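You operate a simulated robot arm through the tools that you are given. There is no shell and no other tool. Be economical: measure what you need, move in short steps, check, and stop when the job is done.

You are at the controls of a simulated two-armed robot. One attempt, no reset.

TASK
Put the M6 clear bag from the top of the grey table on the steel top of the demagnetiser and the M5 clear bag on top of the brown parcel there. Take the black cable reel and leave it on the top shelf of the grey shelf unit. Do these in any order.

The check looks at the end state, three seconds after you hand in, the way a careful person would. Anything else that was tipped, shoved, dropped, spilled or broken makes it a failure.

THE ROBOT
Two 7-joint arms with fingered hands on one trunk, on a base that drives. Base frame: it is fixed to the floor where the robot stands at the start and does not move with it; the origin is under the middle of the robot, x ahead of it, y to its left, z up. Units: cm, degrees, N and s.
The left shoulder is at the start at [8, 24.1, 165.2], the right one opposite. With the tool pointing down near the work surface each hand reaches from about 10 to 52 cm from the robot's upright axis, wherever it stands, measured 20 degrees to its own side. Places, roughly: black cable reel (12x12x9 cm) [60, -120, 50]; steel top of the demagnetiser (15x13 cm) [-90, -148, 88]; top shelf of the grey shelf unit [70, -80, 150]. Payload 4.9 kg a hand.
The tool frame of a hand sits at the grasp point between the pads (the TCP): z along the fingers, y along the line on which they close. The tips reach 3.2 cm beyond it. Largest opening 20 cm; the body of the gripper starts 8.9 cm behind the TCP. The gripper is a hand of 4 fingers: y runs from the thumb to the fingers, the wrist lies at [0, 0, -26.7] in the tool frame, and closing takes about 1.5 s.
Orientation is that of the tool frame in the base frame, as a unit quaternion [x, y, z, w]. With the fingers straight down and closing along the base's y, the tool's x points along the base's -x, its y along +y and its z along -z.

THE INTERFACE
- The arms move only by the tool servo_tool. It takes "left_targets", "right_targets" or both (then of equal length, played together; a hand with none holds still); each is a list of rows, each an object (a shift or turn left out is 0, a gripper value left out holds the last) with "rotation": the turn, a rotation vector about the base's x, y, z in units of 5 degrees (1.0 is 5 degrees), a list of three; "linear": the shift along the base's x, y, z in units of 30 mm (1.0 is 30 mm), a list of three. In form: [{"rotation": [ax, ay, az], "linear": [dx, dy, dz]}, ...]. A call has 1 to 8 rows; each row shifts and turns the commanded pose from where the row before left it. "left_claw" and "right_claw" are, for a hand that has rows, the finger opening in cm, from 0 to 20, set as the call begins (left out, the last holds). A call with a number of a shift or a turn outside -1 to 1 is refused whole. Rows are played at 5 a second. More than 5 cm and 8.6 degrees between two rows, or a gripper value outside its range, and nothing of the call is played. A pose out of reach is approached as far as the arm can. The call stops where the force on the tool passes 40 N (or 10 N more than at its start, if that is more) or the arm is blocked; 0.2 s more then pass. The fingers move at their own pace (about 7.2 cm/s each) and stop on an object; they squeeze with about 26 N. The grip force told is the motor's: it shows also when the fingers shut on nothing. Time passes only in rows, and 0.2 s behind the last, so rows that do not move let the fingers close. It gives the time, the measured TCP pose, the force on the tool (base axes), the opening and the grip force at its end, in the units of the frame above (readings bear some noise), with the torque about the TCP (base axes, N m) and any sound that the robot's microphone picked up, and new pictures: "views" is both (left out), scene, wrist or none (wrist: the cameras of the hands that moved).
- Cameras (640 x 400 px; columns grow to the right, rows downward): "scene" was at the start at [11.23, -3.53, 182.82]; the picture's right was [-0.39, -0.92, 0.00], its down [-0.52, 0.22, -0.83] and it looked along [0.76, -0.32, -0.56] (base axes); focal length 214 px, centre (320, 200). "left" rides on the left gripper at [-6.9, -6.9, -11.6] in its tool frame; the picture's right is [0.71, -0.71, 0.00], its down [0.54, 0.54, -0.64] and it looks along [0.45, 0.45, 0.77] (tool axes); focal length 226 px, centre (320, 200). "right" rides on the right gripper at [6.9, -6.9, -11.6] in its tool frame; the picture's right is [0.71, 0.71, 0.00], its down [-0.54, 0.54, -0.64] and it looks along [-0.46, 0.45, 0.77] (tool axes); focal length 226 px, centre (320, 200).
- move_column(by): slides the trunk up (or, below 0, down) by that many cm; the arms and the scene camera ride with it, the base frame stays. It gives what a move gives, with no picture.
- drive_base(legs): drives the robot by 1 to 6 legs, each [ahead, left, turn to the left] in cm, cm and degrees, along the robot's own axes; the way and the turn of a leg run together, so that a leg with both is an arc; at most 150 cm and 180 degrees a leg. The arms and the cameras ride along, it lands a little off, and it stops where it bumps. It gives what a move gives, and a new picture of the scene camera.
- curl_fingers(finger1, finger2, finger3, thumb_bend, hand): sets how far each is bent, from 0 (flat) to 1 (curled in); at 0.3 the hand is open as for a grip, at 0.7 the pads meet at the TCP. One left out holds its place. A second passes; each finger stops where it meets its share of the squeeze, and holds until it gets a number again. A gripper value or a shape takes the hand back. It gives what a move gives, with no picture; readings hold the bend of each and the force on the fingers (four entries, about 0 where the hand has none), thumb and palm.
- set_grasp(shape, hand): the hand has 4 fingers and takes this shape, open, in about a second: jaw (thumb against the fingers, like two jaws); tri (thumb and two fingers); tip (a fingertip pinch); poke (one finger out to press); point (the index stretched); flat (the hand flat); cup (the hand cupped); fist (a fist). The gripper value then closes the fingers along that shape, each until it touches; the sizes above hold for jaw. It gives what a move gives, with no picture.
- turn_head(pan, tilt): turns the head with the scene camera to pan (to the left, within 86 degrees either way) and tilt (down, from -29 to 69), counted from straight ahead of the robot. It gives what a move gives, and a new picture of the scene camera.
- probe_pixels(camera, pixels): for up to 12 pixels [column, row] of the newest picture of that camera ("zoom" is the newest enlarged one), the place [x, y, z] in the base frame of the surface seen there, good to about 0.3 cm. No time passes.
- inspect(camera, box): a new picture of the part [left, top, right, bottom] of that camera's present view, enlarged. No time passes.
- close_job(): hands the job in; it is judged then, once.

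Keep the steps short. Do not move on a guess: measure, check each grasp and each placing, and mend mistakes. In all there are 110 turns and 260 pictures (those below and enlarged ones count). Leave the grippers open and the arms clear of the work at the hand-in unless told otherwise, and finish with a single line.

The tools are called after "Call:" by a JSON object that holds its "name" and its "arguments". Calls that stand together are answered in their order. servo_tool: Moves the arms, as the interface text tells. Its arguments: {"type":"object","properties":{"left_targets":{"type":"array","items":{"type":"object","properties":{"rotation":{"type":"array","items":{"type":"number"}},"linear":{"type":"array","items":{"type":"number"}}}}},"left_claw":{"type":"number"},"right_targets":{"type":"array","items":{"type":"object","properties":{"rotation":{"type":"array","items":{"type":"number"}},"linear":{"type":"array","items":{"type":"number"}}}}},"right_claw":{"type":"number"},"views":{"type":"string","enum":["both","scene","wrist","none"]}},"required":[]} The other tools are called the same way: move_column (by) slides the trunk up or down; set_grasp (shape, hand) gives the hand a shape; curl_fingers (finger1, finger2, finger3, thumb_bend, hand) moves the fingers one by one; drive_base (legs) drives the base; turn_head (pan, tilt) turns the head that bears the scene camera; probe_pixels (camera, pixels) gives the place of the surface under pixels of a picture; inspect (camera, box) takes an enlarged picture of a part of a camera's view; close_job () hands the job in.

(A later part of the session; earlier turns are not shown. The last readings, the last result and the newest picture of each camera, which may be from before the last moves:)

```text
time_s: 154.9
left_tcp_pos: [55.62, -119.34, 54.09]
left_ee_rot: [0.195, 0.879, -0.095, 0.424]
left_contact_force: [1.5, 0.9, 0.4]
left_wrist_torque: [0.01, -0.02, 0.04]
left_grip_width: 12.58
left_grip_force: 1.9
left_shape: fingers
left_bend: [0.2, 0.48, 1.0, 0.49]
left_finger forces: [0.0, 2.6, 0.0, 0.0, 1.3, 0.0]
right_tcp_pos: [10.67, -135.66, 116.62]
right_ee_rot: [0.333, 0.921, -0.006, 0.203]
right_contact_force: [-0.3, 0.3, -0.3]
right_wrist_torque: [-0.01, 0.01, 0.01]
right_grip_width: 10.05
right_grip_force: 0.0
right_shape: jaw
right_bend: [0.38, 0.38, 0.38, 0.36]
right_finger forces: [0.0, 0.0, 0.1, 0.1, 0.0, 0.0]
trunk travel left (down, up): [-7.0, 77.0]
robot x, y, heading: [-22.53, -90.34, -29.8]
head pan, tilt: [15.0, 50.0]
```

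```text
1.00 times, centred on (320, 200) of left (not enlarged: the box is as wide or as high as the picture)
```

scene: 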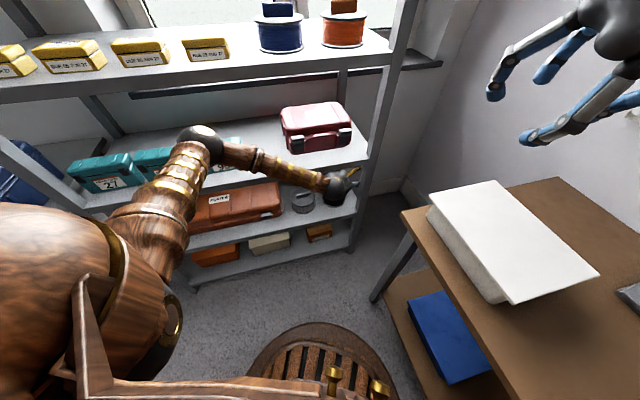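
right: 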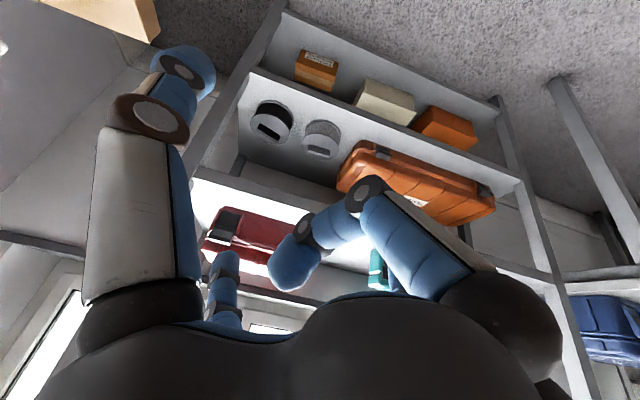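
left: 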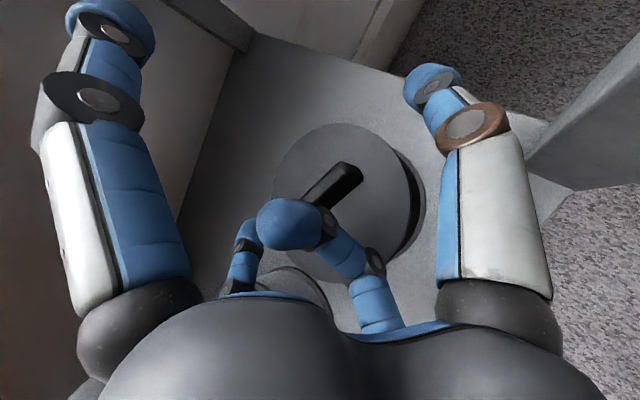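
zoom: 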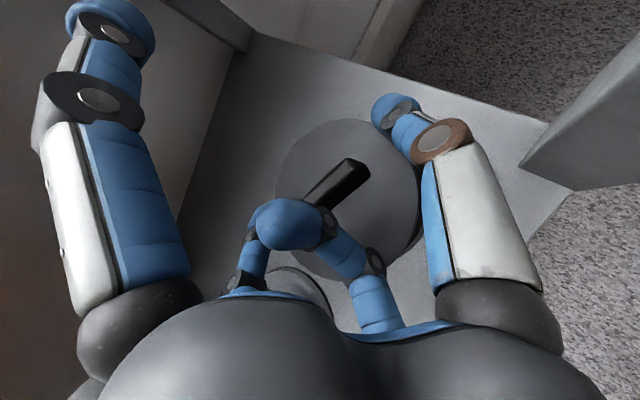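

Contact on both (2.6 / 1.3 N) at a spread matching the handle. I squeeze fully.

Call:
{"name": "curl_fingers", "arguments": {"hand": "left", "finger2": 0.75, "thumb_bend": 0.75}}

Call:
{"name": "inspect", "arguments": {"camera": "left", "box": [200, 60, 480, 300]}}

```text
time_s: 155.9
left_tcp_pos: [55.54, -119.5, 54.1]
left_ee_rot: [0.195, 0.879, -0.095, 0.424]
left_contact_force: [-0.5, -1.2, 0.2]
left_wrist_torque: [0.24, 0.09, 0.05]
left_grip_width: 11.61
left_grip_force: 19.7
left_shape: fingers
left_bend: [0.2, 0.42, 1.0, 0.61]
left_finger forces: [0.1, 18.0, 2.1, 0.0, 19.2, 0.0]
right_tcp_pos: [10.68, -135.78, 116.69]
right_ee_rot: [0.333, 0.921, -0.005, 0.203]
right_contact_force: [-0.7, -0.4, 0.7]
right_wrist_torque: [0.0, -0.03, -0.04]
right_grip_width: 10.04
right_grip_force: 0.0
right_shape: jaw
right_bend: [0.38, 0.38, 0.38, 0.36]
right_finger forces: [0.0, 0.0, 0.0, 0.1, 0.0, 0.0]
trunk travel left (down, up): [-7.0, 77.0]
robot x, y, heading: [-22.56, -90.25, -29.6]
head pan, tilt: [15.0, 50.0]
```

```text
1.67 times, centred on (340, 180) of left
```

zoom: 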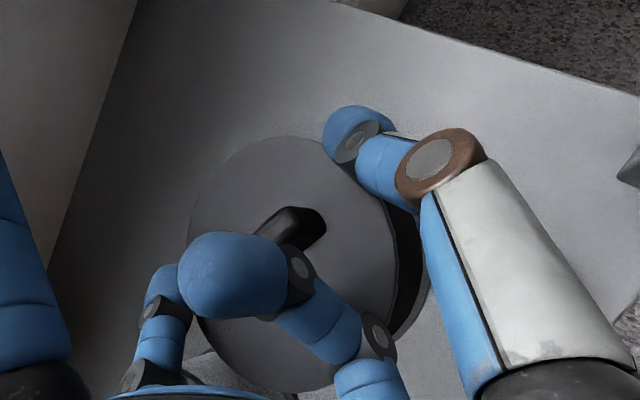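

The thumb and finger2 actually hold the drum's flange (12 cm), not the handle. Grip forces are 18–19 N each. I test with a 1.5 cm lift.

Call:
{"name": "servo_tool", "arguments": {"left_targets": [{"linear": [0, 0, 0.2]}, {"linear": [0, 0, 0.3]}, {"linear": [0, 0, 0]}]}}

Call:
{"name": "inspect", "arguments": {"camera": "scene", "box": [260, 150, 380, 250]}}

```text
time_s: 156.7
left_tcp_pos: [55.62, -119.4, 55.68]
left_ee_rot: [0.196, 0.88, -0.095, 0.423]
left_contact_force: [0.3, 0.4, -4.2]
left_wrist_torque: [-0.13, 0.07, -0.01]
left_grip_width: 11.57
left_grip_force: 18.9
left_shape: fingers
left_bend: [0.2, 0.42, 1.0, 0.61]
left_finger forces: [0.0, 18.4, 0.0, 0.0, 18.4, 0.0]
right_tcp_pos: [10.7, -135.73, 116.73]
right_ee_rot: [0.333, 0.921, -0.005, 0.202]
right_contact_force: [-0.3, 0.1, 0.5]
right_wrist_torque: [-0.03, 0.01, 0.02]
right_grip_width: 10.05
right_grip_force: 0.0
right_shape: jaw
right_bend: [0.38, 0.38, 0.38, 0.36]
right_finger forces: [0.0, 0.1, 0.0, 0.1, 0.1, 0.1]
trunk travel left (down, up): [-7.0, 77.0]
robot x, y, heading: [-22.44, -89.85, -29.9]
head pan, tilt: [15.0, 50.0]
```

scene: 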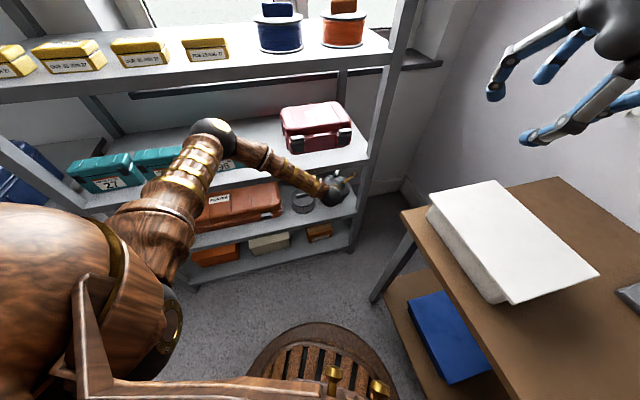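
left: 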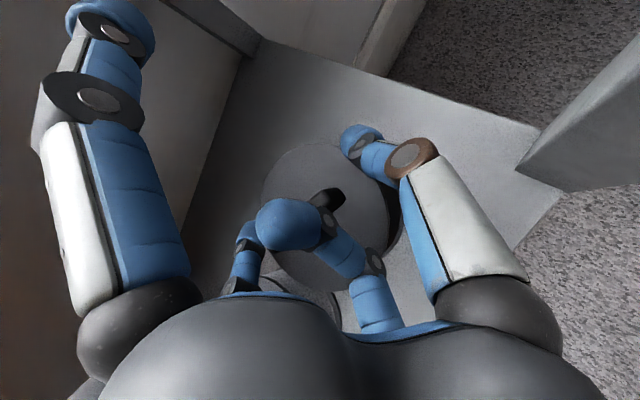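

```text
4.00 times, centred on (320, 200) of scene
```

zoom: 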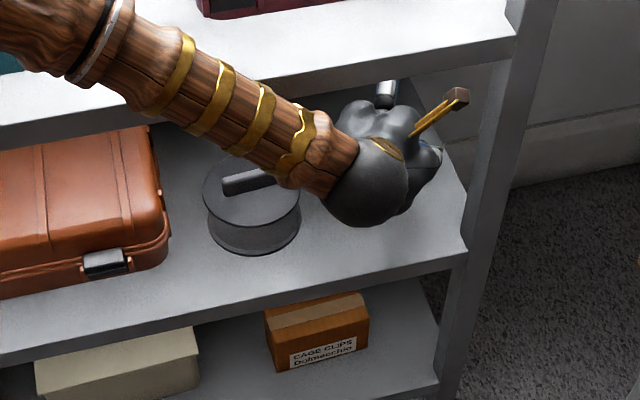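

It lifts: −4.2 N load, both digits at 18 N, reel steady. I probe the thumb's outer side versus the post before pulling out.

Call:
{"name": "probe_pixels", "arguments": {"camera": "left", "pixels": [[360, 140], [410, 155], [430, 165], [525, 165], [500, 240], [300, 165], [385, 215], [330, 198], [400, 235], [535, 130], [245, 240], [310, 285]]}}

```text
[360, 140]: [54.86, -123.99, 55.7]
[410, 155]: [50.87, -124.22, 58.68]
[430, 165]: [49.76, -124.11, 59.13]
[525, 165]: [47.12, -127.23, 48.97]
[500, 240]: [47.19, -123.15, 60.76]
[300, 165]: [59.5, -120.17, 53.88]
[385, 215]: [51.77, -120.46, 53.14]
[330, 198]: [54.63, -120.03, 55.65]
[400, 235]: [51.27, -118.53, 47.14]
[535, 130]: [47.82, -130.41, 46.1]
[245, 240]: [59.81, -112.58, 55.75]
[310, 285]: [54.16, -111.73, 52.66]
```

Thumb clears the post by ~1–2 cm; the gap to the grey reel is fine. I lift 2 cm more, then withdraw straight along −x by driving.

Call:
{"name": "servo_tool", "arguments": {"left_targets": [{"linear": [0, 0.1, 0.35]}, {"linear": [0, 0.1, 0.35]}, {"linear": [0, 0, 0]}], "views": "wrist"}}

Call:
{"name": "drive_base", "arguments": {"legs": [[-12.4, -6.6, 0]]}}

Call:
{"name": "inspect", "arguments": {"camera": "left", "box": [0, 0, 640, 400]}}

```text
time_s: 157.5
left_tcp_pos: [55.51, -118.72, 57.6]
left_ee_rot: [0.195, 0.88, -0.095, 0.423]
left_contact_force: [0.1, -0.3, -5.3]
left_wrist_torque: [-0.08, 0.06, 0.04]
left_grip_width: 11.59
left_grip_force: 18.1
left_shape: fingers
left_bend: [0.2, 0.42, 1.0, 0.61]
left_finger forces: [0.0, 18.2, 0.1, 0.1, 18.4, 0.0]
right_tcp_pos: [10.67, -135.68, 116.7]
right_ee_rot: [0.333, 0.921, -0.004, 0.201]
right_contact_force: [-0.4, -0.4, 0.1]
right_wrist_torque: [-0.02, 0.0, -0.04]
right_grip_width: 10.0
right_grip_force: 0.0
right_shape: jaw
right_bend: [0.38, 0.38, 0.38, 0.36]
right_finger forces: [0.0, 0.1, 0.0, 0.0, 0.1, 0.0]
trunk travel left (down, up): [-7.0, 77.0]
robot x, y, heading: [-22.48, -89.93, -29.7]
head pan, tilt: [15.0, 50.0]
```

left: 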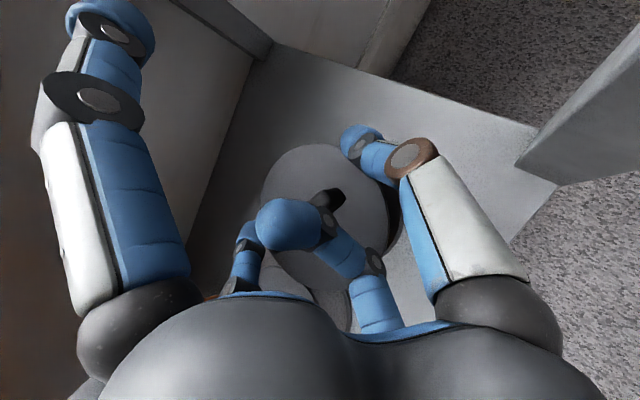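

```text
time_s: 158.8
left_tcp_pos: [41.78, -118.25, 57.64]
left_ee_rot: [0.195, 0.879, -0.094, 0.424]
left_contact_force: [-0.4, 0.1, -4.4]
left_wrist_torque: [-0.09, 0.14, 0.0]
left_grip_width: 11.57
left_grip_force: 18.3
left_shape: fingers
left_bend: [0.2, 0.42, 1.0, 0.61]
left_finger forces: [0.0, 18.3, 0.1, 0.0, 18.2, 0.0]
right_tcp_pos: [-2.96, -135.3, 116.72]
right_ee_rot: [0.333, 0.921, -0.005, 0.202]
right_contact_force: [-0.2, -0.6, 0.1]
right_wrist_torque: [-0.03, -0.04, 0.0]
right_grip_width: 10.02
right_grip_force: 0.0
right_shape: jaw
right_bend: [0.38, 0.38, 0.38, 0.36]
right_finger forces: [0.0, 0.0, 0.0, 0.0, 0.0, 0.1]
trunk travel left (down, up): [-7.0, 77.0]
robot x, y, heading: [-36.2, -89.73, -29.7]
head pan, tilt: [15.0, 50.0]
```

scene: 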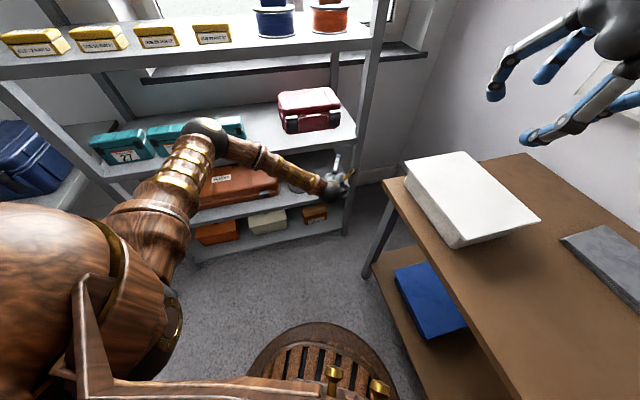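

```text
1.00 times, centred on (320, 200) of left (not enlarged: the box is as wide or as high as the picture)
```

zoom: 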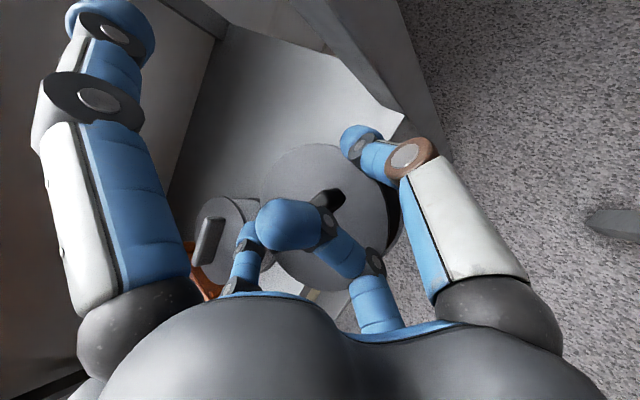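

Reel held firmly, grey reel untouched. I withdraw 18 cm more.

Call:
{"name": "drive_base", "arguments": {"legs": [[-15.6, -8.5, 0]]}}

Call:
{"name": "inspect", "arguments": {"camera": "scene", "box": [200, 80, 400, 270]}}

```text
time_s: 160.3
left_tcp_pos: [23.84, -118.01, 57.58]
left_ee_rot: [0.194, 0.88, -0.094, 0.424]
left_contact_force: [-0.2, -0.8, -4.4]
left_wrist_torque: [-0.11, 0.07, 0.0]
left_grip_width: 11.58
left_grip_force: 17.9
left_shape: fingers
left_bend: [0.2, 0.42, 1.0, 0.61]
left_finger forces: [0.1, 18.3, 0.1, 0.0, 18.3, 0.0]
right_tcp_pos: [-20.93, -134.99, 116.8]
right_ee_rot: [0.333, 0.921, -0.005, 0.201]
right_contact_force: [-0.5, 1.0, -0.6]
right_wrist_torque: [0.03, -0.02, -0.01]
right_grip_width: 10.01
right_grip_force: 0.0
right_shape: jaw
right_bend: [0.38, 0.38, 0.38, 0.36]
right_finger forces: [0.0, 0.0, 0.1, 0.1, 0.1, 0.0]
trunk travel left (down, up): [-7.0, 77.0]
robot x, y, heading: [-54.1, -89.69, -29.7]
head pan, tilt: [15.0, 50.0]
```

scene: 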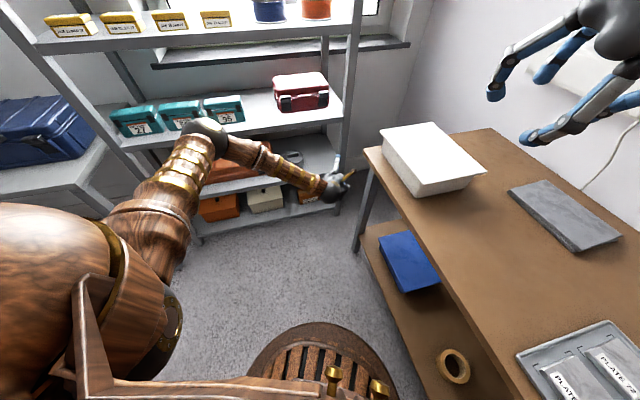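

```text
2.11 times, centred on (300, 175) of scene
```

zoom: 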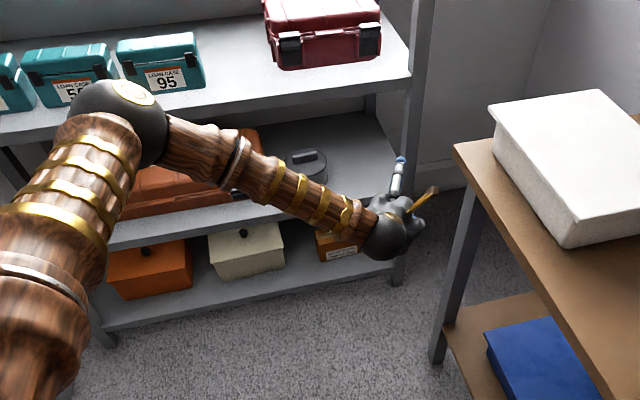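

Reel is out. I shift 15 cm away from the bench (+y), then raise the trunk 70.

Call:
{"name": "drive_base", "arguments": {"legs": [[-7.5, 13, 0]]}}

Call:
{"name": "move_column", "arguments": {"by": 70}}

Call:
{"name": "turn_head", "arguments": {"pan": 25, "tilt": 30}}

```text
time_s: 161.7
left_tcp_pos: [24.02, -103.59, 57.65]
left_ee_rot: [0.194, 0.88, -0.094, 0.424]
left_contact_force: [0.7, -0.3, -5.5]
left_wrist_torque: [-0.16, 0.1, 0.0]
left_grip_width: 11.54
left_grip_force: 18.5
left_shape: fingers
left_bend: [0.2, 0.42, 1.0, 0.61]
left_finger forces: [0.1, 18.3, 0.0, 0.1, 18.3, 0.0]
right_tcp_pos: [-20.71, -120.47, 116.69]
right_ee_rot: [0.333, 0.921, -0.005, 0.202]
right_contact_force: [-0.2, 0.8, -0.2]
right_wrist_torque: [-0.03, -0.01, -0.01]
right_grip_width: 10.06
right_grip_force: 0.0
right_shape: jaw
right_bend: [0.38, 0.38, 0.38, 0.36]
right_finger forces: [0.0, 0.0, 0.0, 0.1, 0.0, 0.0]
trunk travel left (down, up): [-7.0, 77.0]
robot x, y, heading: [-54.13, -74.77, -29.6]
head pan, tilt: [15.0, 50.0]
```

scene: 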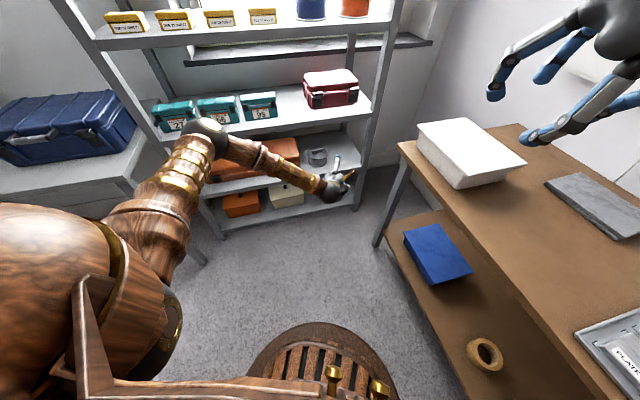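

```text
refused: 70 is not a number from -40 to 40
```

```text
time_s: 162.5
left_tcp_pos: [23.81, -103.55, 57.6]
left_ee_rot: [0.195, 0.88, -0.094, 0.423]
left_contact_force: [-0.5, -0.5, -4.2]
left_wrist_torque: [-0.11, 0.03, -0.01]
left_grip_width: 11.58
left_grip_force: 18.2
left_shape: fingers
left_bend: [0.2, 0.42, 1.0, 0.61]
left_finger forces: [0.0, 18.2, 0.1, 0.0, 18.5, 0.0]
right_tcp_pos: [-20.89, -120.54, 116.75]
right_ee_rot: [0.332, 0.921, -0.005, 0.202]
right_contact_force: [0.2, 0.5, -0.2]
right_wrist_torque: [0.01, -0.01, -0.02]
right_grip_width: 10.05
right_grip_force: 0.0
right_shape: jaw
right_bend: [0.38, 0.38, 0.38, 0.36]
right_finger forces: [0.1, 0.0, 0.1, 0.0, 0.1, 0.0]
trunk travel left (down, up): [-7.0, 77.0]
robot x, y, heading: [-53.89, -74.77, -29.9]
head pan, tilt: [25.0, 30.0]
```

scene: 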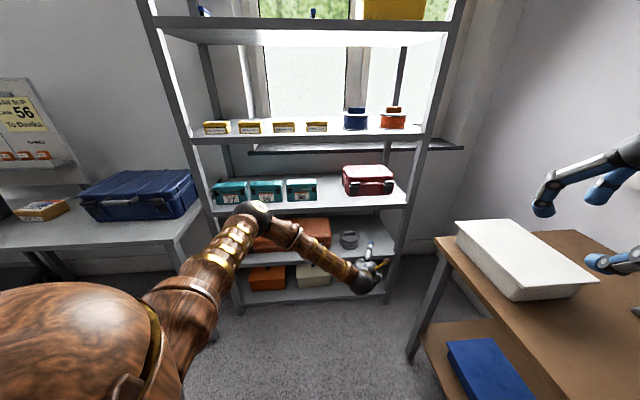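

Raise limit is 40 per call; I raise 40 and then 32.

Call:
{"name": "move_column", "arguments": {"by": 40}}

Call:
{"name": "move_column", "arguments": {"by": 32}}

Call:
{"name": "turn_head", "arguments": {"pan": 28, "tilt": 28}}

```text
time_s: 166.4
left_tcp_pos: [23.89, -103.56, 97.48]
left_ee_rot: [0.194, 0.88, -0.094, 0.423]
left_contact_force: [0.5, -0.3, -5.2]
left_wrist_torque: [-0.1, 0.06, -0.01]
left_grip_width: 11.58
left_grip_force: 18.9
left_shape: fingers
left_bend: [0.2, 0.42, 1.0, 0.61]
left_finger forces: [0.0, 18.3, 0.0, 0.1, 18.3, 0.0]
right_tcp_pos: [-20.69, -120.39, 156.78]
right_ee_rot: [0.332, 0.921, -0.004, 0.203]
right_contact_force: [-0.8, -0.5, -0.3]
right_wrist_torque: [0.0, -0.04, -0.03]
right_grip_width: 10.01
right_grip_force: 0.1
right_shape: jaw
right_bend: [0.38, 0.38, 0.38, 0.36]
right_finger forces: [0.1, 0.0, 0.0, 0.0, 0.1, 0.0]
trunk travel left (down, up): [-47.0, 37.0]
robot x, y, heading: [-54.38, -74.89, -29.7]
head pan, tilt: [25.0, 30.0]
```

```text
time_s: 169.5
left_tcp_pos: [23.93, -103.6, 129.47]
left_ee_rot: [0.195, 0.88, -0.094, 0.423]
left_contact_force: [-0.3, -0.1, -5.0]
left_wrist_torque: [-0.11, 0.06, 0.01]
left_grip_width: 11.56
left_grip_force: 18.3
left_shape: fingers
left_bend: [0.2, 0.42, 1.0, 0.61]
left_finger forces: [0.0, 18.3, 0.0, 0.0, 18.2, 0.0]
right_tcp_pos: [-20.73, -120.48, 188.77]
right_ee_rot: [0.333, 0.921, -0.005, 0.202]
right_contact_force: [0.6, -0.7, -0.6]
right_wrist_torque: [-0.01, -0.01, -0.02]
right_grip_width: 10.01
right_grip_force: 0.0
right_shape: jaw
right_bend: [0.38, 0.38, 0.38, 0.36]
right_finger forces: [0.0, 0.1, 0.1, 0.0, 0.1, 0.0]
trunk travel left (down, up): [-79.0, 5.0]
robot x, y, heading: [-53.92, -74.8, -29.7]
head pan, tilt: [25.0, 30.0]
```

```text
time_s: 170.2
left_tcp_pos: [23.9, -103.6, 129.55]
left_ee_rot: [0.195, 0.88, -0.094, 0.423]
left_contact_force: [0.3, 0.2, -5.2]
left_wrist_torque: [-0.11, 0.06, 0.03]
left_grip_width: 11.55
left_grip_force: 18.4
left_shape: fingers
left_bend: [0.2, 0.42, 1.0, 0.61]
left_finger forces: [0.0, 18.3, 0.1, 0.1, 18.2, 0.1]
right_tcp_pos: [-20.73, -120.47, 188.6]
right_ee_rot: [0.332, 0.921, -0.004, 0.203]
right_contact_force: [0.5, 0.3, 0.6]
right_wrist_torque: [0.0, 0.0, 0.01]
right_grip_width: 10.01
right_grip_force: 0.1
right_shape: jaw
right_bend: [0.38, 0.38, 0.38, 0.36]
right_finger forces: [0.1, 0.0, 0.0, 0.0, 0.0, 0.0]
trunk travel left (down, up): [-79.0, 5.0]
robot x, y, heading: [-54.01, -74.96, -29.9]
head pan, tilt: [28.0, 28.0]
```

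scene: 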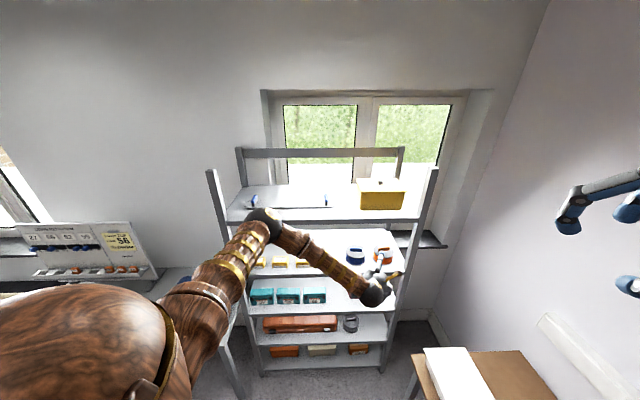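

Call:
{"name": "inspect", "arguments": {"camera": "scene", "box": [200, 135, 450, 260]}}

Call:
{"name": "probe_pixels", "arguments": {"camera": "zoom", "pixels": [[105, 160], [130, 185], [340, 178], [335, 160], [115, 140], [90, 205], [350, 210], [420, 190], [415, 140], [530, 145], [515, 190], [380, 150]]}}

```text
2.56 times, centred on (325, 198) of scene
```

zoom: 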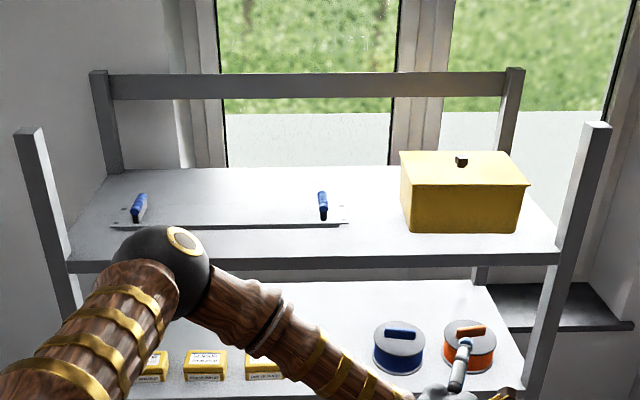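

```text
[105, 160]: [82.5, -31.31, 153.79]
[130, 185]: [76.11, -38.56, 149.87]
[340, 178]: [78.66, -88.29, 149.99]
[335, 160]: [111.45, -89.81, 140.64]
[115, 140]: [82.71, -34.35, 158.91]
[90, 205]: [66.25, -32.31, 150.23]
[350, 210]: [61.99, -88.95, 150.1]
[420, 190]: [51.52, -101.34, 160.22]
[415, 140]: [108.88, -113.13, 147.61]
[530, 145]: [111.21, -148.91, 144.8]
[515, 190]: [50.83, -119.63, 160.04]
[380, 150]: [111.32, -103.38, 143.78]
```

Top shelf holds a flat plate with blue handles and a yellow box. I measure the plate's outline for free space.

Call:
{"name": "inspect", "arguments": {"camera": "scene", "box": [230, 180, 350, 240]}}

Call:
{"name": "probe_pixels", "arguments": {"camera": "zoom", "pixels": [[80, 142], [200, 146], [400, 140], [537, 138], [520, 105], [300, 150], [400, 165], [400, 200], [545, 200], [455, 100], [100, 100], [600, 150]]}}

Call:
{"name": "probe_pixels", "arguments": {"camera": "scene", "pixels": [[270, 222], [300, 222], [334, 222], [335, 212], [255, 213], [325, 205], [360, 224], [362, 212], [345, 225], [320, 230], [345, 213], [350, 205]]}}

```text
5.33 times, centred on (290, 210) of scene
```

zoom: 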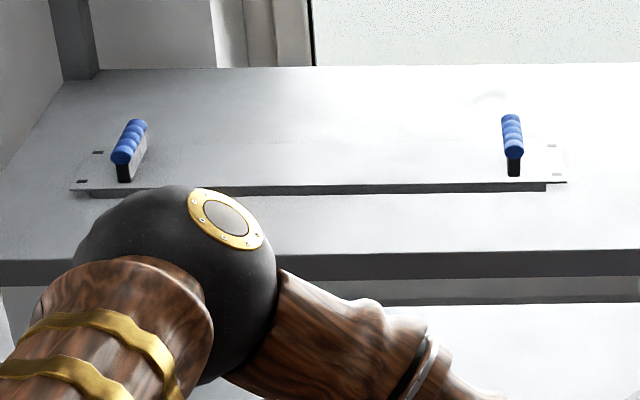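

```text
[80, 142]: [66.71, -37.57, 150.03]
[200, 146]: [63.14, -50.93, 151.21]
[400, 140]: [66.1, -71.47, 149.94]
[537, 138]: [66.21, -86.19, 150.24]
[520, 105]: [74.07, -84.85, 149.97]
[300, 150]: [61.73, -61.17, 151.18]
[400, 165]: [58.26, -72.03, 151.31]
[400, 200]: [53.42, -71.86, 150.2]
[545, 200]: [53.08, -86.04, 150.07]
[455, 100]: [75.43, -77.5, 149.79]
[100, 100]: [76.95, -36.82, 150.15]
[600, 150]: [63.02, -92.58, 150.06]
```

```text
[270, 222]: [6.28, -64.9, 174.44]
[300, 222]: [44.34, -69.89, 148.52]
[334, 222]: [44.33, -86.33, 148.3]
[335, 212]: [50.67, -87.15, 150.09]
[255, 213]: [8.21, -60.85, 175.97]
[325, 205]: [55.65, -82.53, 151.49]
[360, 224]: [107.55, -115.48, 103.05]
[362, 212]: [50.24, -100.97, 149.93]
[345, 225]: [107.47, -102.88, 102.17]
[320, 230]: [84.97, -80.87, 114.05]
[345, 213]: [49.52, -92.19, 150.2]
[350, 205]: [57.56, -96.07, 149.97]
```

Plate lies x 55.5–65, y −34…−88; behind it x 66–89 is bare shelf, 23 cm deep. I'll put the reel there at about (76,−66). First raise the arm to clear everything.

Call:
{"name": "move_column", "arguments": {"by": 4}}

Call:
{"name": "servo_tool", "arguments": {"left_targets": [{"linear": [0, 0, 1]}, {"linear": [0, 0, 1]}, {"linear": [0, 0, 1]}, {"linear": [0, 0, 1]}, {"linear": [0, 0, 1]}, {"linear": [0, 0, 1]}, {"linear": [0, 0, 1]}, {"linear": [0, 0, 1]}], "views": "none"}}

Call:
{"name": "servo_tool", "arguments": {"left_targets": [{"linear": [0, 0, 1]}, {"linear": [0, 0, 1]}, {"linear": [0, 0, 1]}, {"linear": [0, 0, 1]}, {"linear": [0, 0, 1]}]}}

```text
time_s: 171.0
left_tcp_pos: [23.89, -103.57, 133.57]
left_ee_rot: [0.195, 0.879, -0.095, 0.424]
left_contact_force: [-0.5, 0.7, -5.1]
left_wrist_torque: [-0.08, 0.05, -0.05]
left_grip_width: 11.56
left_grip_force: 18.8
left_shape: fingers
left_bend: [0.2, 0.42, 1.0, 0.61]
left_finger forces: [0.0, 18.3, 0.0, 0.0, 18.3, 0.1]
right_tcp_pos: [-20.78, -120.41, 192.66]
right_ee_rot: [0.333, 0.921, -0.005, 0.202]
right_contact_force: [-0.1, -0.2, 0.8]
right_wrist_torque: [0.03, 0.01, -0.03]
right_grip_width: 10.01
right_grip_force: 0.0
right_shape: jaw
right_bend: [0.38, 0.38, 0.38, 0.36]
right_finger forces: [0.1, 0.0, 0.0, 0.1, 0.0, 0.0]
trunk travel left (down, up): [-83.0, 1.0]
robot x, y, heading: [-53.99, -75.15, -29.5]
head pan, tilt: [28.0, 28.0]
```

```text
time_s: 172.8
left_tcp_pos: [23.71, -103.42, 157.64]
left_ee_rot: [0.195, 0.88, -0.094, 0.424]
left_contact_force: [-0.4, -0.1, -5.3]
left_wrist_torque: [-0.06, 0.05, 0.01]
left_grip_width: 11.55
left_grip_force: 18.2
left_shape: fingers
left_bend: [0.2, 0.42, 1.0, 0.61]
left_finger forces: [0.0, 17.9, 0.1, 0.1, 18.1, 0.0]
right_tcp_pos: [-20.79, -120.56, 192.65]
right_ee_rot: [0.332, 0.921, -0.005, 0.203]
right_contact_force: [0.8, 0.2, -0.4]
right_wrist_torque: [-0.02, 0.01, -0.01]
right_grip_width: 10.05
right_grip_force: 0.1
right_shape: jaw
right_bend: [0.38, 0.38, 0.38, 0.36]
right_finger forces: [0.0, 0.0, 0.0, 0.0, 0.0, 0.0]
trunk travel left (down, up): [-83.0, 1.0]
robot x, y, heading: [-54.2, -74.76, -29.5]
head pan, tilt: [28.0, 28.0]
```

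```text
time_s: 174.0
left_tcp_pos: [23.84, -103.38, 172.67]
left_ee_rot: [0.194, 0.88, -0.094, 0.423]
left_contact_force: [-0.6, 0.0, -5.0]
left_wrist_torque: [-0.15, 0.06, -0.01]
left_grip_width: 11.54
left_grip_force: 18.2
left_shape: fingers
left_bend: [0.2, 0.42, 1.0, 0.61]
left_finger forces: [0.0, 17.8, 0.1, 0.1, 18.1, 0.0]
right_tcp_pos: [-20.88, -120.48, 192.64]
right_ee_rot: [0.332, 0.921, -0.005, 0.202]
right_contact_force: [-1.1, 1.0, 0.0]
right_wrist_torque: [0.03, 0.01, 0.01]
right_grip_width: 10.01
right_grip_force: 0.0
right_shape: jaw
right_bend: [0.38, 0.38, 0.38, 0.36]
right_finger forces: [0.0, 0.0, 0.1, 0.0, 0.0, 0.1]
trunk travel left (down, up): [-83.0, 1.0]
robot x, y, heading: [-54.09, -74.82, -29.6]
head pan, tilt: [28.0, 28.0]
```

scene: 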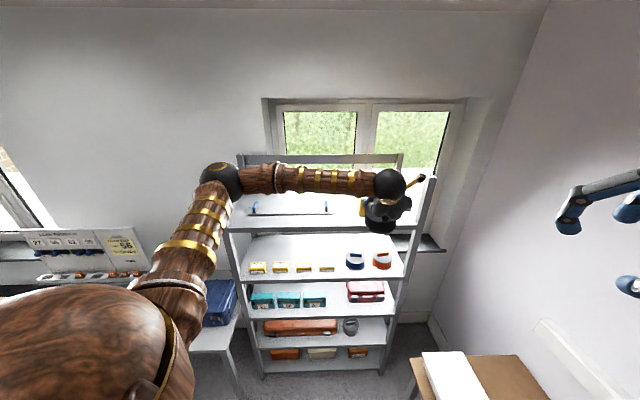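
left: 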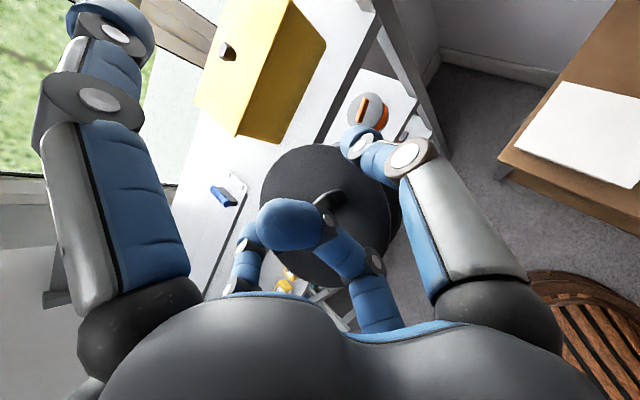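

Call:
{"name": "probe_pixels", "arguments": {"camera": "scene", "pixels": [[222, 180], [240, 180], [300, 180], [388, 185], [205, 215], [392, 215]]}}

```text
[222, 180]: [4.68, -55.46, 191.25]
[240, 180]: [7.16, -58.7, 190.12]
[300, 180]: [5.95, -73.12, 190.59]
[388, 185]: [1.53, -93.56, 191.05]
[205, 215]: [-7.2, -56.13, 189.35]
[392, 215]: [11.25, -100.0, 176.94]
```

The whole arm is at z≈190, above the posts (175). I drive diagonally so the reel comes over the top shelf, in two halves.

Call:
{"name": "drive_base", "arguments": {"legs": [[5, 28, 0]]}}

Call:
{"name": "drive_base", "arguments": {"legs": [[10, 22.5, 0]]}}

Call:
{"name": "inspect", "arguments": {"camera": "left", "box": [0, 0, 640, 400]}}

```text
time_s: 176.0
left_tcp_pos: [42.34, -81.05, 172.8]
left_ee_rot: [0.194, 0.88, -0.091, 0.425]
left_contact_force: [-0.7, -0.4, -3.9]
left_wrist_torque: [-0.05, 0.06, 0.05]
left_grip_width: 11.56
left_grip_force: 17.8
left_shape: fingers
left_bend: [0.2, 0.42, 1.0, 0.61]
left_finger forces: [0.0, 17.4, 0.0, 0.0, 18.4, 0.0]
right_tcp_pos: [-2.36, -98.35, 192.72]
right_ee_rot: [0.332, 0.921, -0.002, 0.203]
right_contact_force: [0.1, -0.9, -0.8]
right_wrist_torque: [0.03, -0.05, 0.05]
right_grip_width: 10.03
right_grip_force: 0.0
right_shape: jaw
right_bend: [0.38, 0.38, 0.38, 0.36]
right_finger forces: [0.0, 0.1, 0.0, 0.0, 0.0, 0.0]
trunk travel left (down, up): [-83.0, 1.0]
robot x, y, heading: [-35.03, -52.36, -29.6]
head pan, tilt: [28.0, 28.0]
```

scene: 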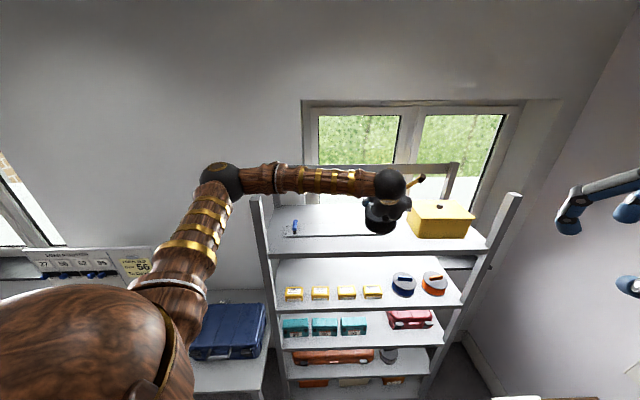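

```text
time_s: 177.8
left_tcp_pos: [62.2, -66.43, 172.81]
left_ee_rot: [0.197, 0.879, -0.094, 0.424]
left_contact_force: [-0.7, 0.0, -4.4]
left_wrist_torque: [-0.09, 0.08, 0.04]
left_grip_width: 11.54
left_grip_force: 18.1
left_shape: fingers
left_bend: [0.2, 0.42, 1.0, 0.61]
left_finger forces: [0.0, 17.4, 0.0, 0.1, 18.1, 0.1]
right_tcp_pos: [17.42, -83.51, 192.69]
right_ee_rot: [0.334, 0.92, -0.003, 0.203]
right_contact_force: [-1.6, -0.1, 0.1]
right_wrist_torque: [0.05, -0.07, 0.01]
right_grip_width: 10.02
right_grip_force: 0.0
right_shape: jaw
right_bend: [0.38, 0.38, 0.38, 0.36]
right_finger forces: [0.1, 0.0, 0.0, 0.1, 0.0, 0.0]
trunk travel left (down, up): [-83.0, 1.0]
robot x, y, heading: [-15.02, -37.44, -29.9]
head pan, tilt: [28.0, 28.0]
```

scene: 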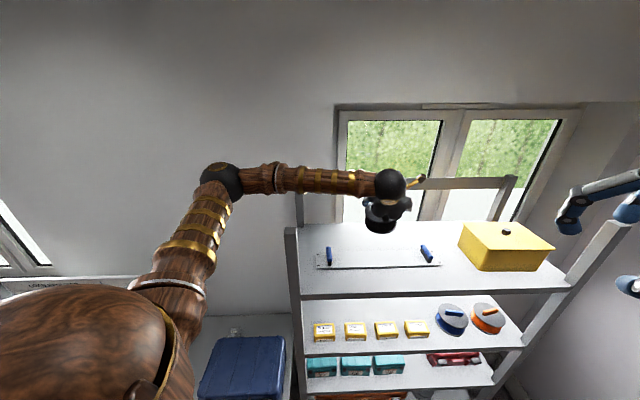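

```text
1.00 times, centred on (320, 200) of left (not enlarged: the box is as wide or as high as the picture)
```

zoom: 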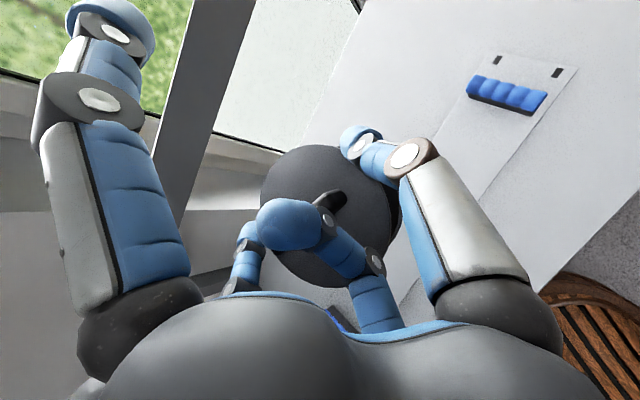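

The reel hangs over the plate. I probe the rear bar and re-measure plate and shelf back.

Call:
{"name": "probe_pixels", "arguments": {"camera": "scene", "pixels": [[460, 184], [460, 190], [505, 185], [430, 225], [340, 225], [440, 250], [420, 240], [380, 268], [318, 267], [440, 264], [428, 252], [510, 210]]}}

Call:
{"name": "probe_pixels", "arguments": {"camera": "left", "pixels": [[300, 170], [380, 250], [330, 160], [385, 190], [345, 200], [180, 120], [290, 260], [490, 55], [420, 300], [100, 10]]}}

```text
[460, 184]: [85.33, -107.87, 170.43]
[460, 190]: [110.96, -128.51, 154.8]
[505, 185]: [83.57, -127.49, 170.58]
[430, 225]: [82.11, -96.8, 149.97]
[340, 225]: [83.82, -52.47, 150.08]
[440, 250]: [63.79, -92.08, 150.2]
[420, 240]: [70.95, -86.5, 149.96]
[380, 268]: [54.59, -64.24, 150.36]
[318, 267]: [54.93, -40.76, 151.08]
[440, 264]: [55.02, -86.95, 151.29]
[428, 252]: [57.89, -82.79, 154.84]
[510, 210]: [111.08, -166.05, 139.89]
```

```text
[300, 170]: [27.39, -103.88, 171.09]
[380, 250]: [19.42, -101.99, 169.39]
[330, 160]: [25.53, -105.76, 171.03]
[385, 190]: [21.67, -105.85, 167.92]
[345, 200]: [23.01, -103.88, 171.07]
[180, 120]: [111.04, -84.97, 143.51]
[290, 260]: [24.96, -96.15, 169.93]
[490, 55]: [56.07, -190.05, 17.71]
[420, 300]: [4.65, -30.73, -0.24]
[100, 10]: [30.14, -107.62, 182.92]
```

Rear bar at x≈84–85. To keep clearance I curl finger1 a little, then move the reel 11.5 cm forward to x≈74.

Call:
{"name": "curl_fingers", "arguments": {"hand": "left", "finger1": 0.36}}

Call:
{"name": "servo_tool", "arguments": {"left_targets": [{"linear": [0.97, 0.05, 0]}, {"linear": [0.97, 0.05, 0]}, {"linear": [0.97, 0, 0]}, {"linear": [0.97, 0, 0]}, {"linear": [0, 0, -0.5]}]}}

```text
time_s: 178.8
left_tcp_pos: [62.6, -66.31, 172.69]
left_ee_rot: [0.196, 0.879, -0.096, 0.423]
left_contact_force: [-0.3, 0.4, -4.5]
left_wrist_torque: [-0.08, 0.08, 0.01]
left_grip_width: 8.64
left_grip_force: 17.7
left_shape: fingers
left_bend: [0.36, 0.42, 1.0, 0.61]
left_finger forces: [0.1, 17.4, 0.0, 0.1, 18.1, 0.0]
right_tcp_pos: [17.87, -83.13, 192.69]
right_ee_rot: [0.334, 0.921, -0.004, 0.203]
right_contact_force: [-0.3, 0.0, 0.8]
right_wrist_torque: [0.01, -0.01, -0.01]
right_grip_width: 10.03
right_grip_force: 0.0
right_shape: jaw
right_bend: [0.38, 0.38, 0.38, 0.36]
right_finger forces: [0.0, 0.0, 0.0, 0.1, 0.0, 0.1]
trunk travel left (down, up): [-83.0, 1.0]
robot x, y, heading: [-15.14, -36.92, -29.9]
head pan, tilt: [28.0, 28.0]
```

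```text
time_s: 180.1
left_tcp_pos: [74.64, -65.86, 171.07]
left_ee_rot: [0.195, 0.88, -0.094, 0.423]
left_contact_force: [-0.5, 0.2, -5.3]
left_wrist_torque: [-0.12, 0.05, 0.02]
left_grip_width: 8.6
left_grip_force: 17.8
left_shape: fingers
left_bend: [0.36, 0.42, 1.0, 0.61]
left_finger forces: [0.0, 16.8, 0.0, 0.0, 17.9, 0.0]
right_tcp_pos: [18.15, -82.92, 192.59]
right_ee_rot: [0.334, 0.921, -0.005, 0.202]
right_contact_force: [0.2, 0.0, 0.1]
right_wrist_torque: [-0.01, 0.02, 0.02]
right_grip_width: 10.02
right_grip_force: 0.0
right_shape: jaw
right_bend: [0.38, 0.38, 0.38, 0.36]
right_finger forces: [0.0, 0.0, 0.0, 0.0, 0.1, 0.0]
trunk travel left (down, up): [-83.0, 1.0]
robot x, y, heading: [-15.01, -37.35, -29.6]
head pan, tilt: [28.0, 28.0]
```

scene: 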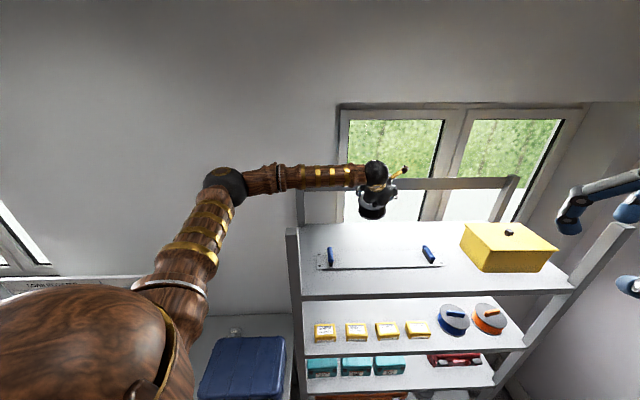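
left: 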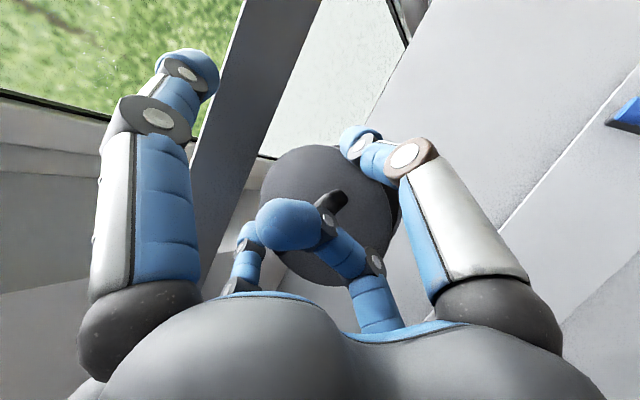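

I probe finger1 tip, the bar, the flange and the plate edge.

Call:
{"name": "probe_pixels", "arguments": {"camera": "left", "pixels": [[185, 60], [205, 75], [240, 80], [215, 170], [300, 170], [330, 155], [370, 260], [270, 200], [500, 215], [450, 100], [420, 190], [300, 280]]}}

```text
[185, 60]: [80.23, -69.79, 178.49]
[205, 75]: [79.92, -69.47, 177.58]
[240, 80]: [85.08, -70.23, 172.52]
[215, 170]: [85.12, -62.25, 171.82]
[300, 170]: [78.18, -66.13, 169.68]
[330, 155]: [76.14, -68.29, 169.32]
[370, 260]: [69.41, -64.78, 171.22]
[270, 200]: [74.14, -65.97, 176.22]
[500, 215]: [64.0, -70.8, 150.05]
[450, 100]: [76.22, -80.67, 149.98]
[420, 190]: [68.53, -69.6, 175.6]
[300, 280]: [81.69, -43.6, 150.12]
```

Clearances fine: bar x≈85, finger tip ≈81, plate edge x=64. I descend 12 cm.

Call:
{"name": "servo_tool", "arguments": {"left_targets": [{"linear": [0, 0, -0.8]}, {"linear": [0, 0, -0.8]}, {"linear": [0, 0, -0.8]}, {"linear": [0, 0, -0.8]}, {"linear": [0, 0, -0.7]}, {"linear": [0, 0, 0]}]}}

```text
time_s: 181.4
left_tcp_pos: [74.62, -65.96, 159.54]
left_ee_rot: [0.196, 0.879, -0.095, 0.424]
left_contact_force: [0.2, 3.9, -1.8]
left_wrist_torque: [0.2, 0.21, 0.0]
left_grip_width: 8.4
left_grip_force: 13.9
left_shape: fingers
left_bend: [0.36, 0.46, 1.0, 0.63]
left_finger forces: [0.0, 15.5, 0.0, 0.0, 11.8, 0.0]
right_tcp_pos: [17.98, -83.04, 192.68]
right_ee_rot: [0.334, 0.921, -0.004, 0.202]
right_contact_force: [-0.5, 0.8, 0.2]
right_wrist_torque: [0.01, 0.02, 0.01]
right_grip_width: 10.02
right_grip_force: 0.1
right_shape: jaw
right_bend: [0.38, 0.38, 0.38, 0.36]
right_finger forces: [0.0, 0.0, 0.1, 0.1, 0.0, 0.0]
trunk travel left (down, up): [-83.0, 1.0]
robot x, y, heading: [-15.16, -37.33, -29.7]
head pan, tilt: [28.0, 28.0]
```

scene: 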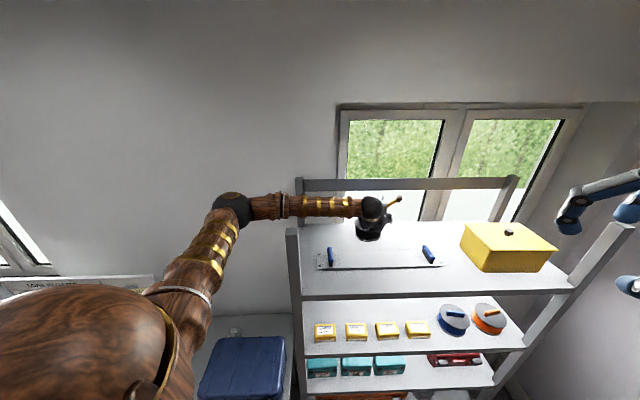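
left: 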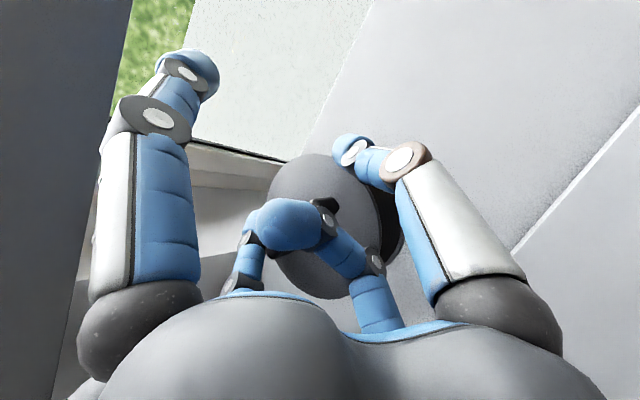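

It touched on one edge. I probe the flange for tilt.

Call:
{"name": "probe_pixels", "arguments": {"camera": "left", "pixels": [[300, 165], [345, 170], [325, 160], [290, 190], [365, 215], [310, 285], [390, 240], [400, 240], [355, 190]]}}

Call:
{"name": "inspect", "arguments": {"camera": "scene", "box": [320, 180, 440, 260]}}

```text
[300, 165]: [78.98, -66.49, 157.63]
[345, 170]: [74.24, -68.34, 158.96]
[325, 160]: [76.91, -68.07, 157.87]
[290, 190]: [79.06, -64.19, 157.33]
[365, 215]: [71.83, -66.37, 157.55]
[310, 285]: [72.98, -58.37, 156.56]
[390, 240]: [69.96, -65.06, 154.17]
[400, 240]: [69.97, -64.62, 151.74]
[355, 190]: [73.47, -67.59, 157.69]
```

```text
5.00 times, centred on (380, 220) of scene
```

zoom: 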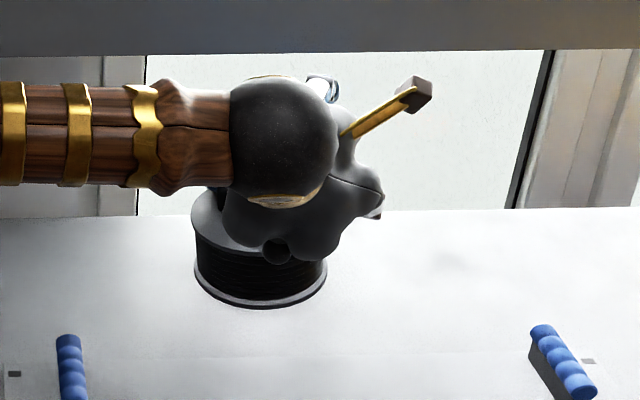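

Nearly level: the left edge is down, the right edge ~1.3 cm up. I lower 0.7 cm more.

Call:
{"name": "servo_tool", "arguments": {"left_targets": [{"linear": [0, 0, -0.12]}, {"linear": [0, 0, -0.12]}, {"linear": [0, 0, 0]}], "views": "wrist"}}

Call:
{"name": "probe_pixels", "arguments": {"camera": "left", "pixels": [[300, 165], [325, 165], [290, 190], [365, 215], [310, 285], [355, 190], [350, 275]]}}

```text
time_s: 182.2
left_tcp_pos: [74.32, -66.04, 158.9]
left_ee_rot: [0.196, 0.879, -0.094, 0.424]
left_contact_force: [-1.2, -4.0, 6.8]
left_wrist_torque: [0.48, -0.27, -0.1]
left_grip_width: 8.4
left_grip_force: 14.4
left_shape: fingers
left_bend: [0.36, 0.46, 1.0, 0.63]
left_finger forces: [0.0, 14.0, 0.0, 0.0, 15.6, 0.0]
right_tcp_pos: [17.84, -83.11, 192.69]
right_ee_rot: [0.334, 0.921, -0.004, 0.202]
right_contact_force: [0.1, 0.2, -0.9]
right_wrist_torque: [-0.02, 0.01, 0.0]
right_grip_width: 10.03
right_grip_force: 0.1
right_shape: jaw
right_bend: [0.38, 0.38, 0.38, 0.36]
right_finger forces: [0.0, 0.1, 0.1, 0.1, 0.0, 0.1]
trunk travel left (down, up): [-83.0, 1.0]
robot x, y, heading: [-15.51, -37.0, -30.3]
head pan, tilt: [28.0, 28.0]
```

left: 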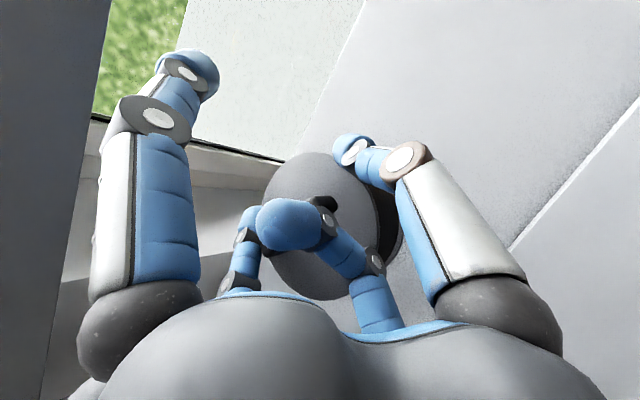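

```text
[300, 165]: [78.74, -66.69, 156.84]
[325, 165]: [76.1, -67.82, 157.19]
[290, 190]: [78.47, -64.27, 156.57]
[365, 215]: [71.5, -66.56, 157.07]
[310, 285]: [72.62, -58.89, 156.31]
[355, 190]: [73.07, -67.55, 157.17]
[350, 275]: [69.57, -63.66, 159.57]
```

Almost flat (≤1 cm tilt across). I lower 0.4 more and release both digits.

Call:
{"name": "servo_tool", "arguments": {"left_targets": [{"linear": [0, 0, -0.13]}, {"linear": [0, 0, 0]}], "views": "none"}}

Call:
{"name": "curl_fingers", "arguments": {"hand": "left", "finger2": 0.4, "thumb_bend": 0.5}}

Call:
{"name": "curl_fingers", "arguments": {"hand": "left", "finger2": 0.33, "thumb_bend": 0.36}}

Call:
{"name": "inspect", "arguments": {"camera": "left", "box": [0, 0, 640, 400]}}

```text
time_s: 182.8
left_tcp_pos: [74.13, -65.94, 158.55]
left_ee_rot: [0.196, 0.879, -0.095, 0.424]
left_contact_force: [-1.4, -2.7, 9.6]
left_wrist_torque: [0.68, -0.33, -0.03]
left_grip_width: 8.44
left_grip_force: 16.2
left_shape: fingers
left_bend: [0.36, 0.46, 1.0, 0.63]
left_finger forces: [0.0, 16.0, 1.4, 0.1, 15.0, 0.0]
right_tcp_pos: [17.89, -83.03, 192.7]
right_ee_rot: [0.333, 0.921, -0.005, 0.203]
right_contact_force: [0.0, -0.5, 0.6]
right_wrist_torque: [0.01, 0.0, 0.02]
right_grip_width: 10.02
right_grip_force: 0.1
right_shape: jaw
right_bend: [0.38, 0.38, 0.38, 0.36]
right_finger forces: [0.1, 0.0, 0.1, 0.1, 0.0, 0.0]
trunk travel left (down, up): [-83.0, 1.0]
robot x, y, heading: [-15.05, -36.94, -29.8]
head pan, tilt: [28.0, 28.0]
```

```text
time_s: 183.8
left_tcp_pos: [74.32, -65.95, 158.32]
left_ee_rot: [0.196, 0.879, -0.095, 0.424]
left_contact_force: [-1.1, -1.2, 4.6]
left_wrist_torque: [0.22, -0.24, -0.06]
left_grip_width: 9.73
left_grip_force: 2.2
left_shape: fingers
left_bend: [0.36, 0.41, 1.0, 0.5]
left_finger forces: [0.0, 4.2, 0.1, 0.0, 0.0, 0.0]
right_tcp_pos: [17.86, -83.03, 192.69]
right_ee_rot: [0.333, 0.921, -0.003, 0.203]
right_contact_force: [0.6, 0.1, -0.5]
right_wrist_torque: [0.0, -0.01, 0.03]
right_grip_width: 10.02
right_grip_force: 0.1
right_shape: jaw
right_bend: [0.38, 0.38, 0.38, 0.36]
right_finger forces: [0.0, 0.0, 0.0, 0.0, 0.0, 0.1]
trunk travel left (down, up): [-83.0, 1.0]
robot x, y, heading: [-15.22, -37.23, -29.8]
head pan, tilt: [28.0, 28.0]
```

```text
time_s: 184.8
left_tcp_pos: [74.3, -65.9, 158.36]
left_ee_rot: [0.196, 0.879, -0.095, 0.424]
left_contact_force: [0.0, 0.7, 0.4]
left_wrist_torque: [-0.02, -0.01, 0.0]
left_grip_width: 11.96
left_grip_force: 0.1
left_shape: fingers
left_bend: [0.36, 0.33, 1.0, 0.36]
left_finger forces: [0.1, 0.0, 0.0, 0.1, 0.0, 0.1]
right_tcp_pos: [17.92, -82.89, 192.67]
right_ee_rot: [0.333, 0.921, -0.005, 0.203]
right_contact_force: [0.1, 0.2, -0.2]
right_wrist_torque: [0.02, -0.02, 0.0]
right_grip_width: 10.03
right_grip_force: 0.1
right_shape: jaw
right_bend: [0.38, 0.38, 0.38, 0.36]
right_finger forces: [0.1, 0.0, 0.0, 0.0, 0.0, 0.0]
trunk travel left (down, up): [-83.0, 1.0]
robot x, y, heading: [-15.18, -37.44, -29.8]
head pan, tilt: [28.0, 28.0]
```

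```text
1.00 times, centred on (320, 200) of left (not enlarged: the box is as wide or as high as the picture)
```

zoom: 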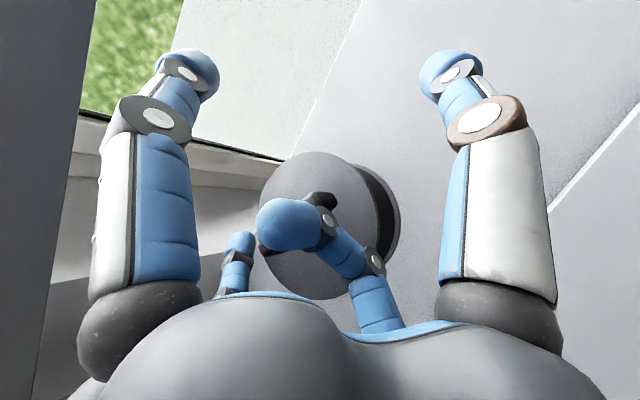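

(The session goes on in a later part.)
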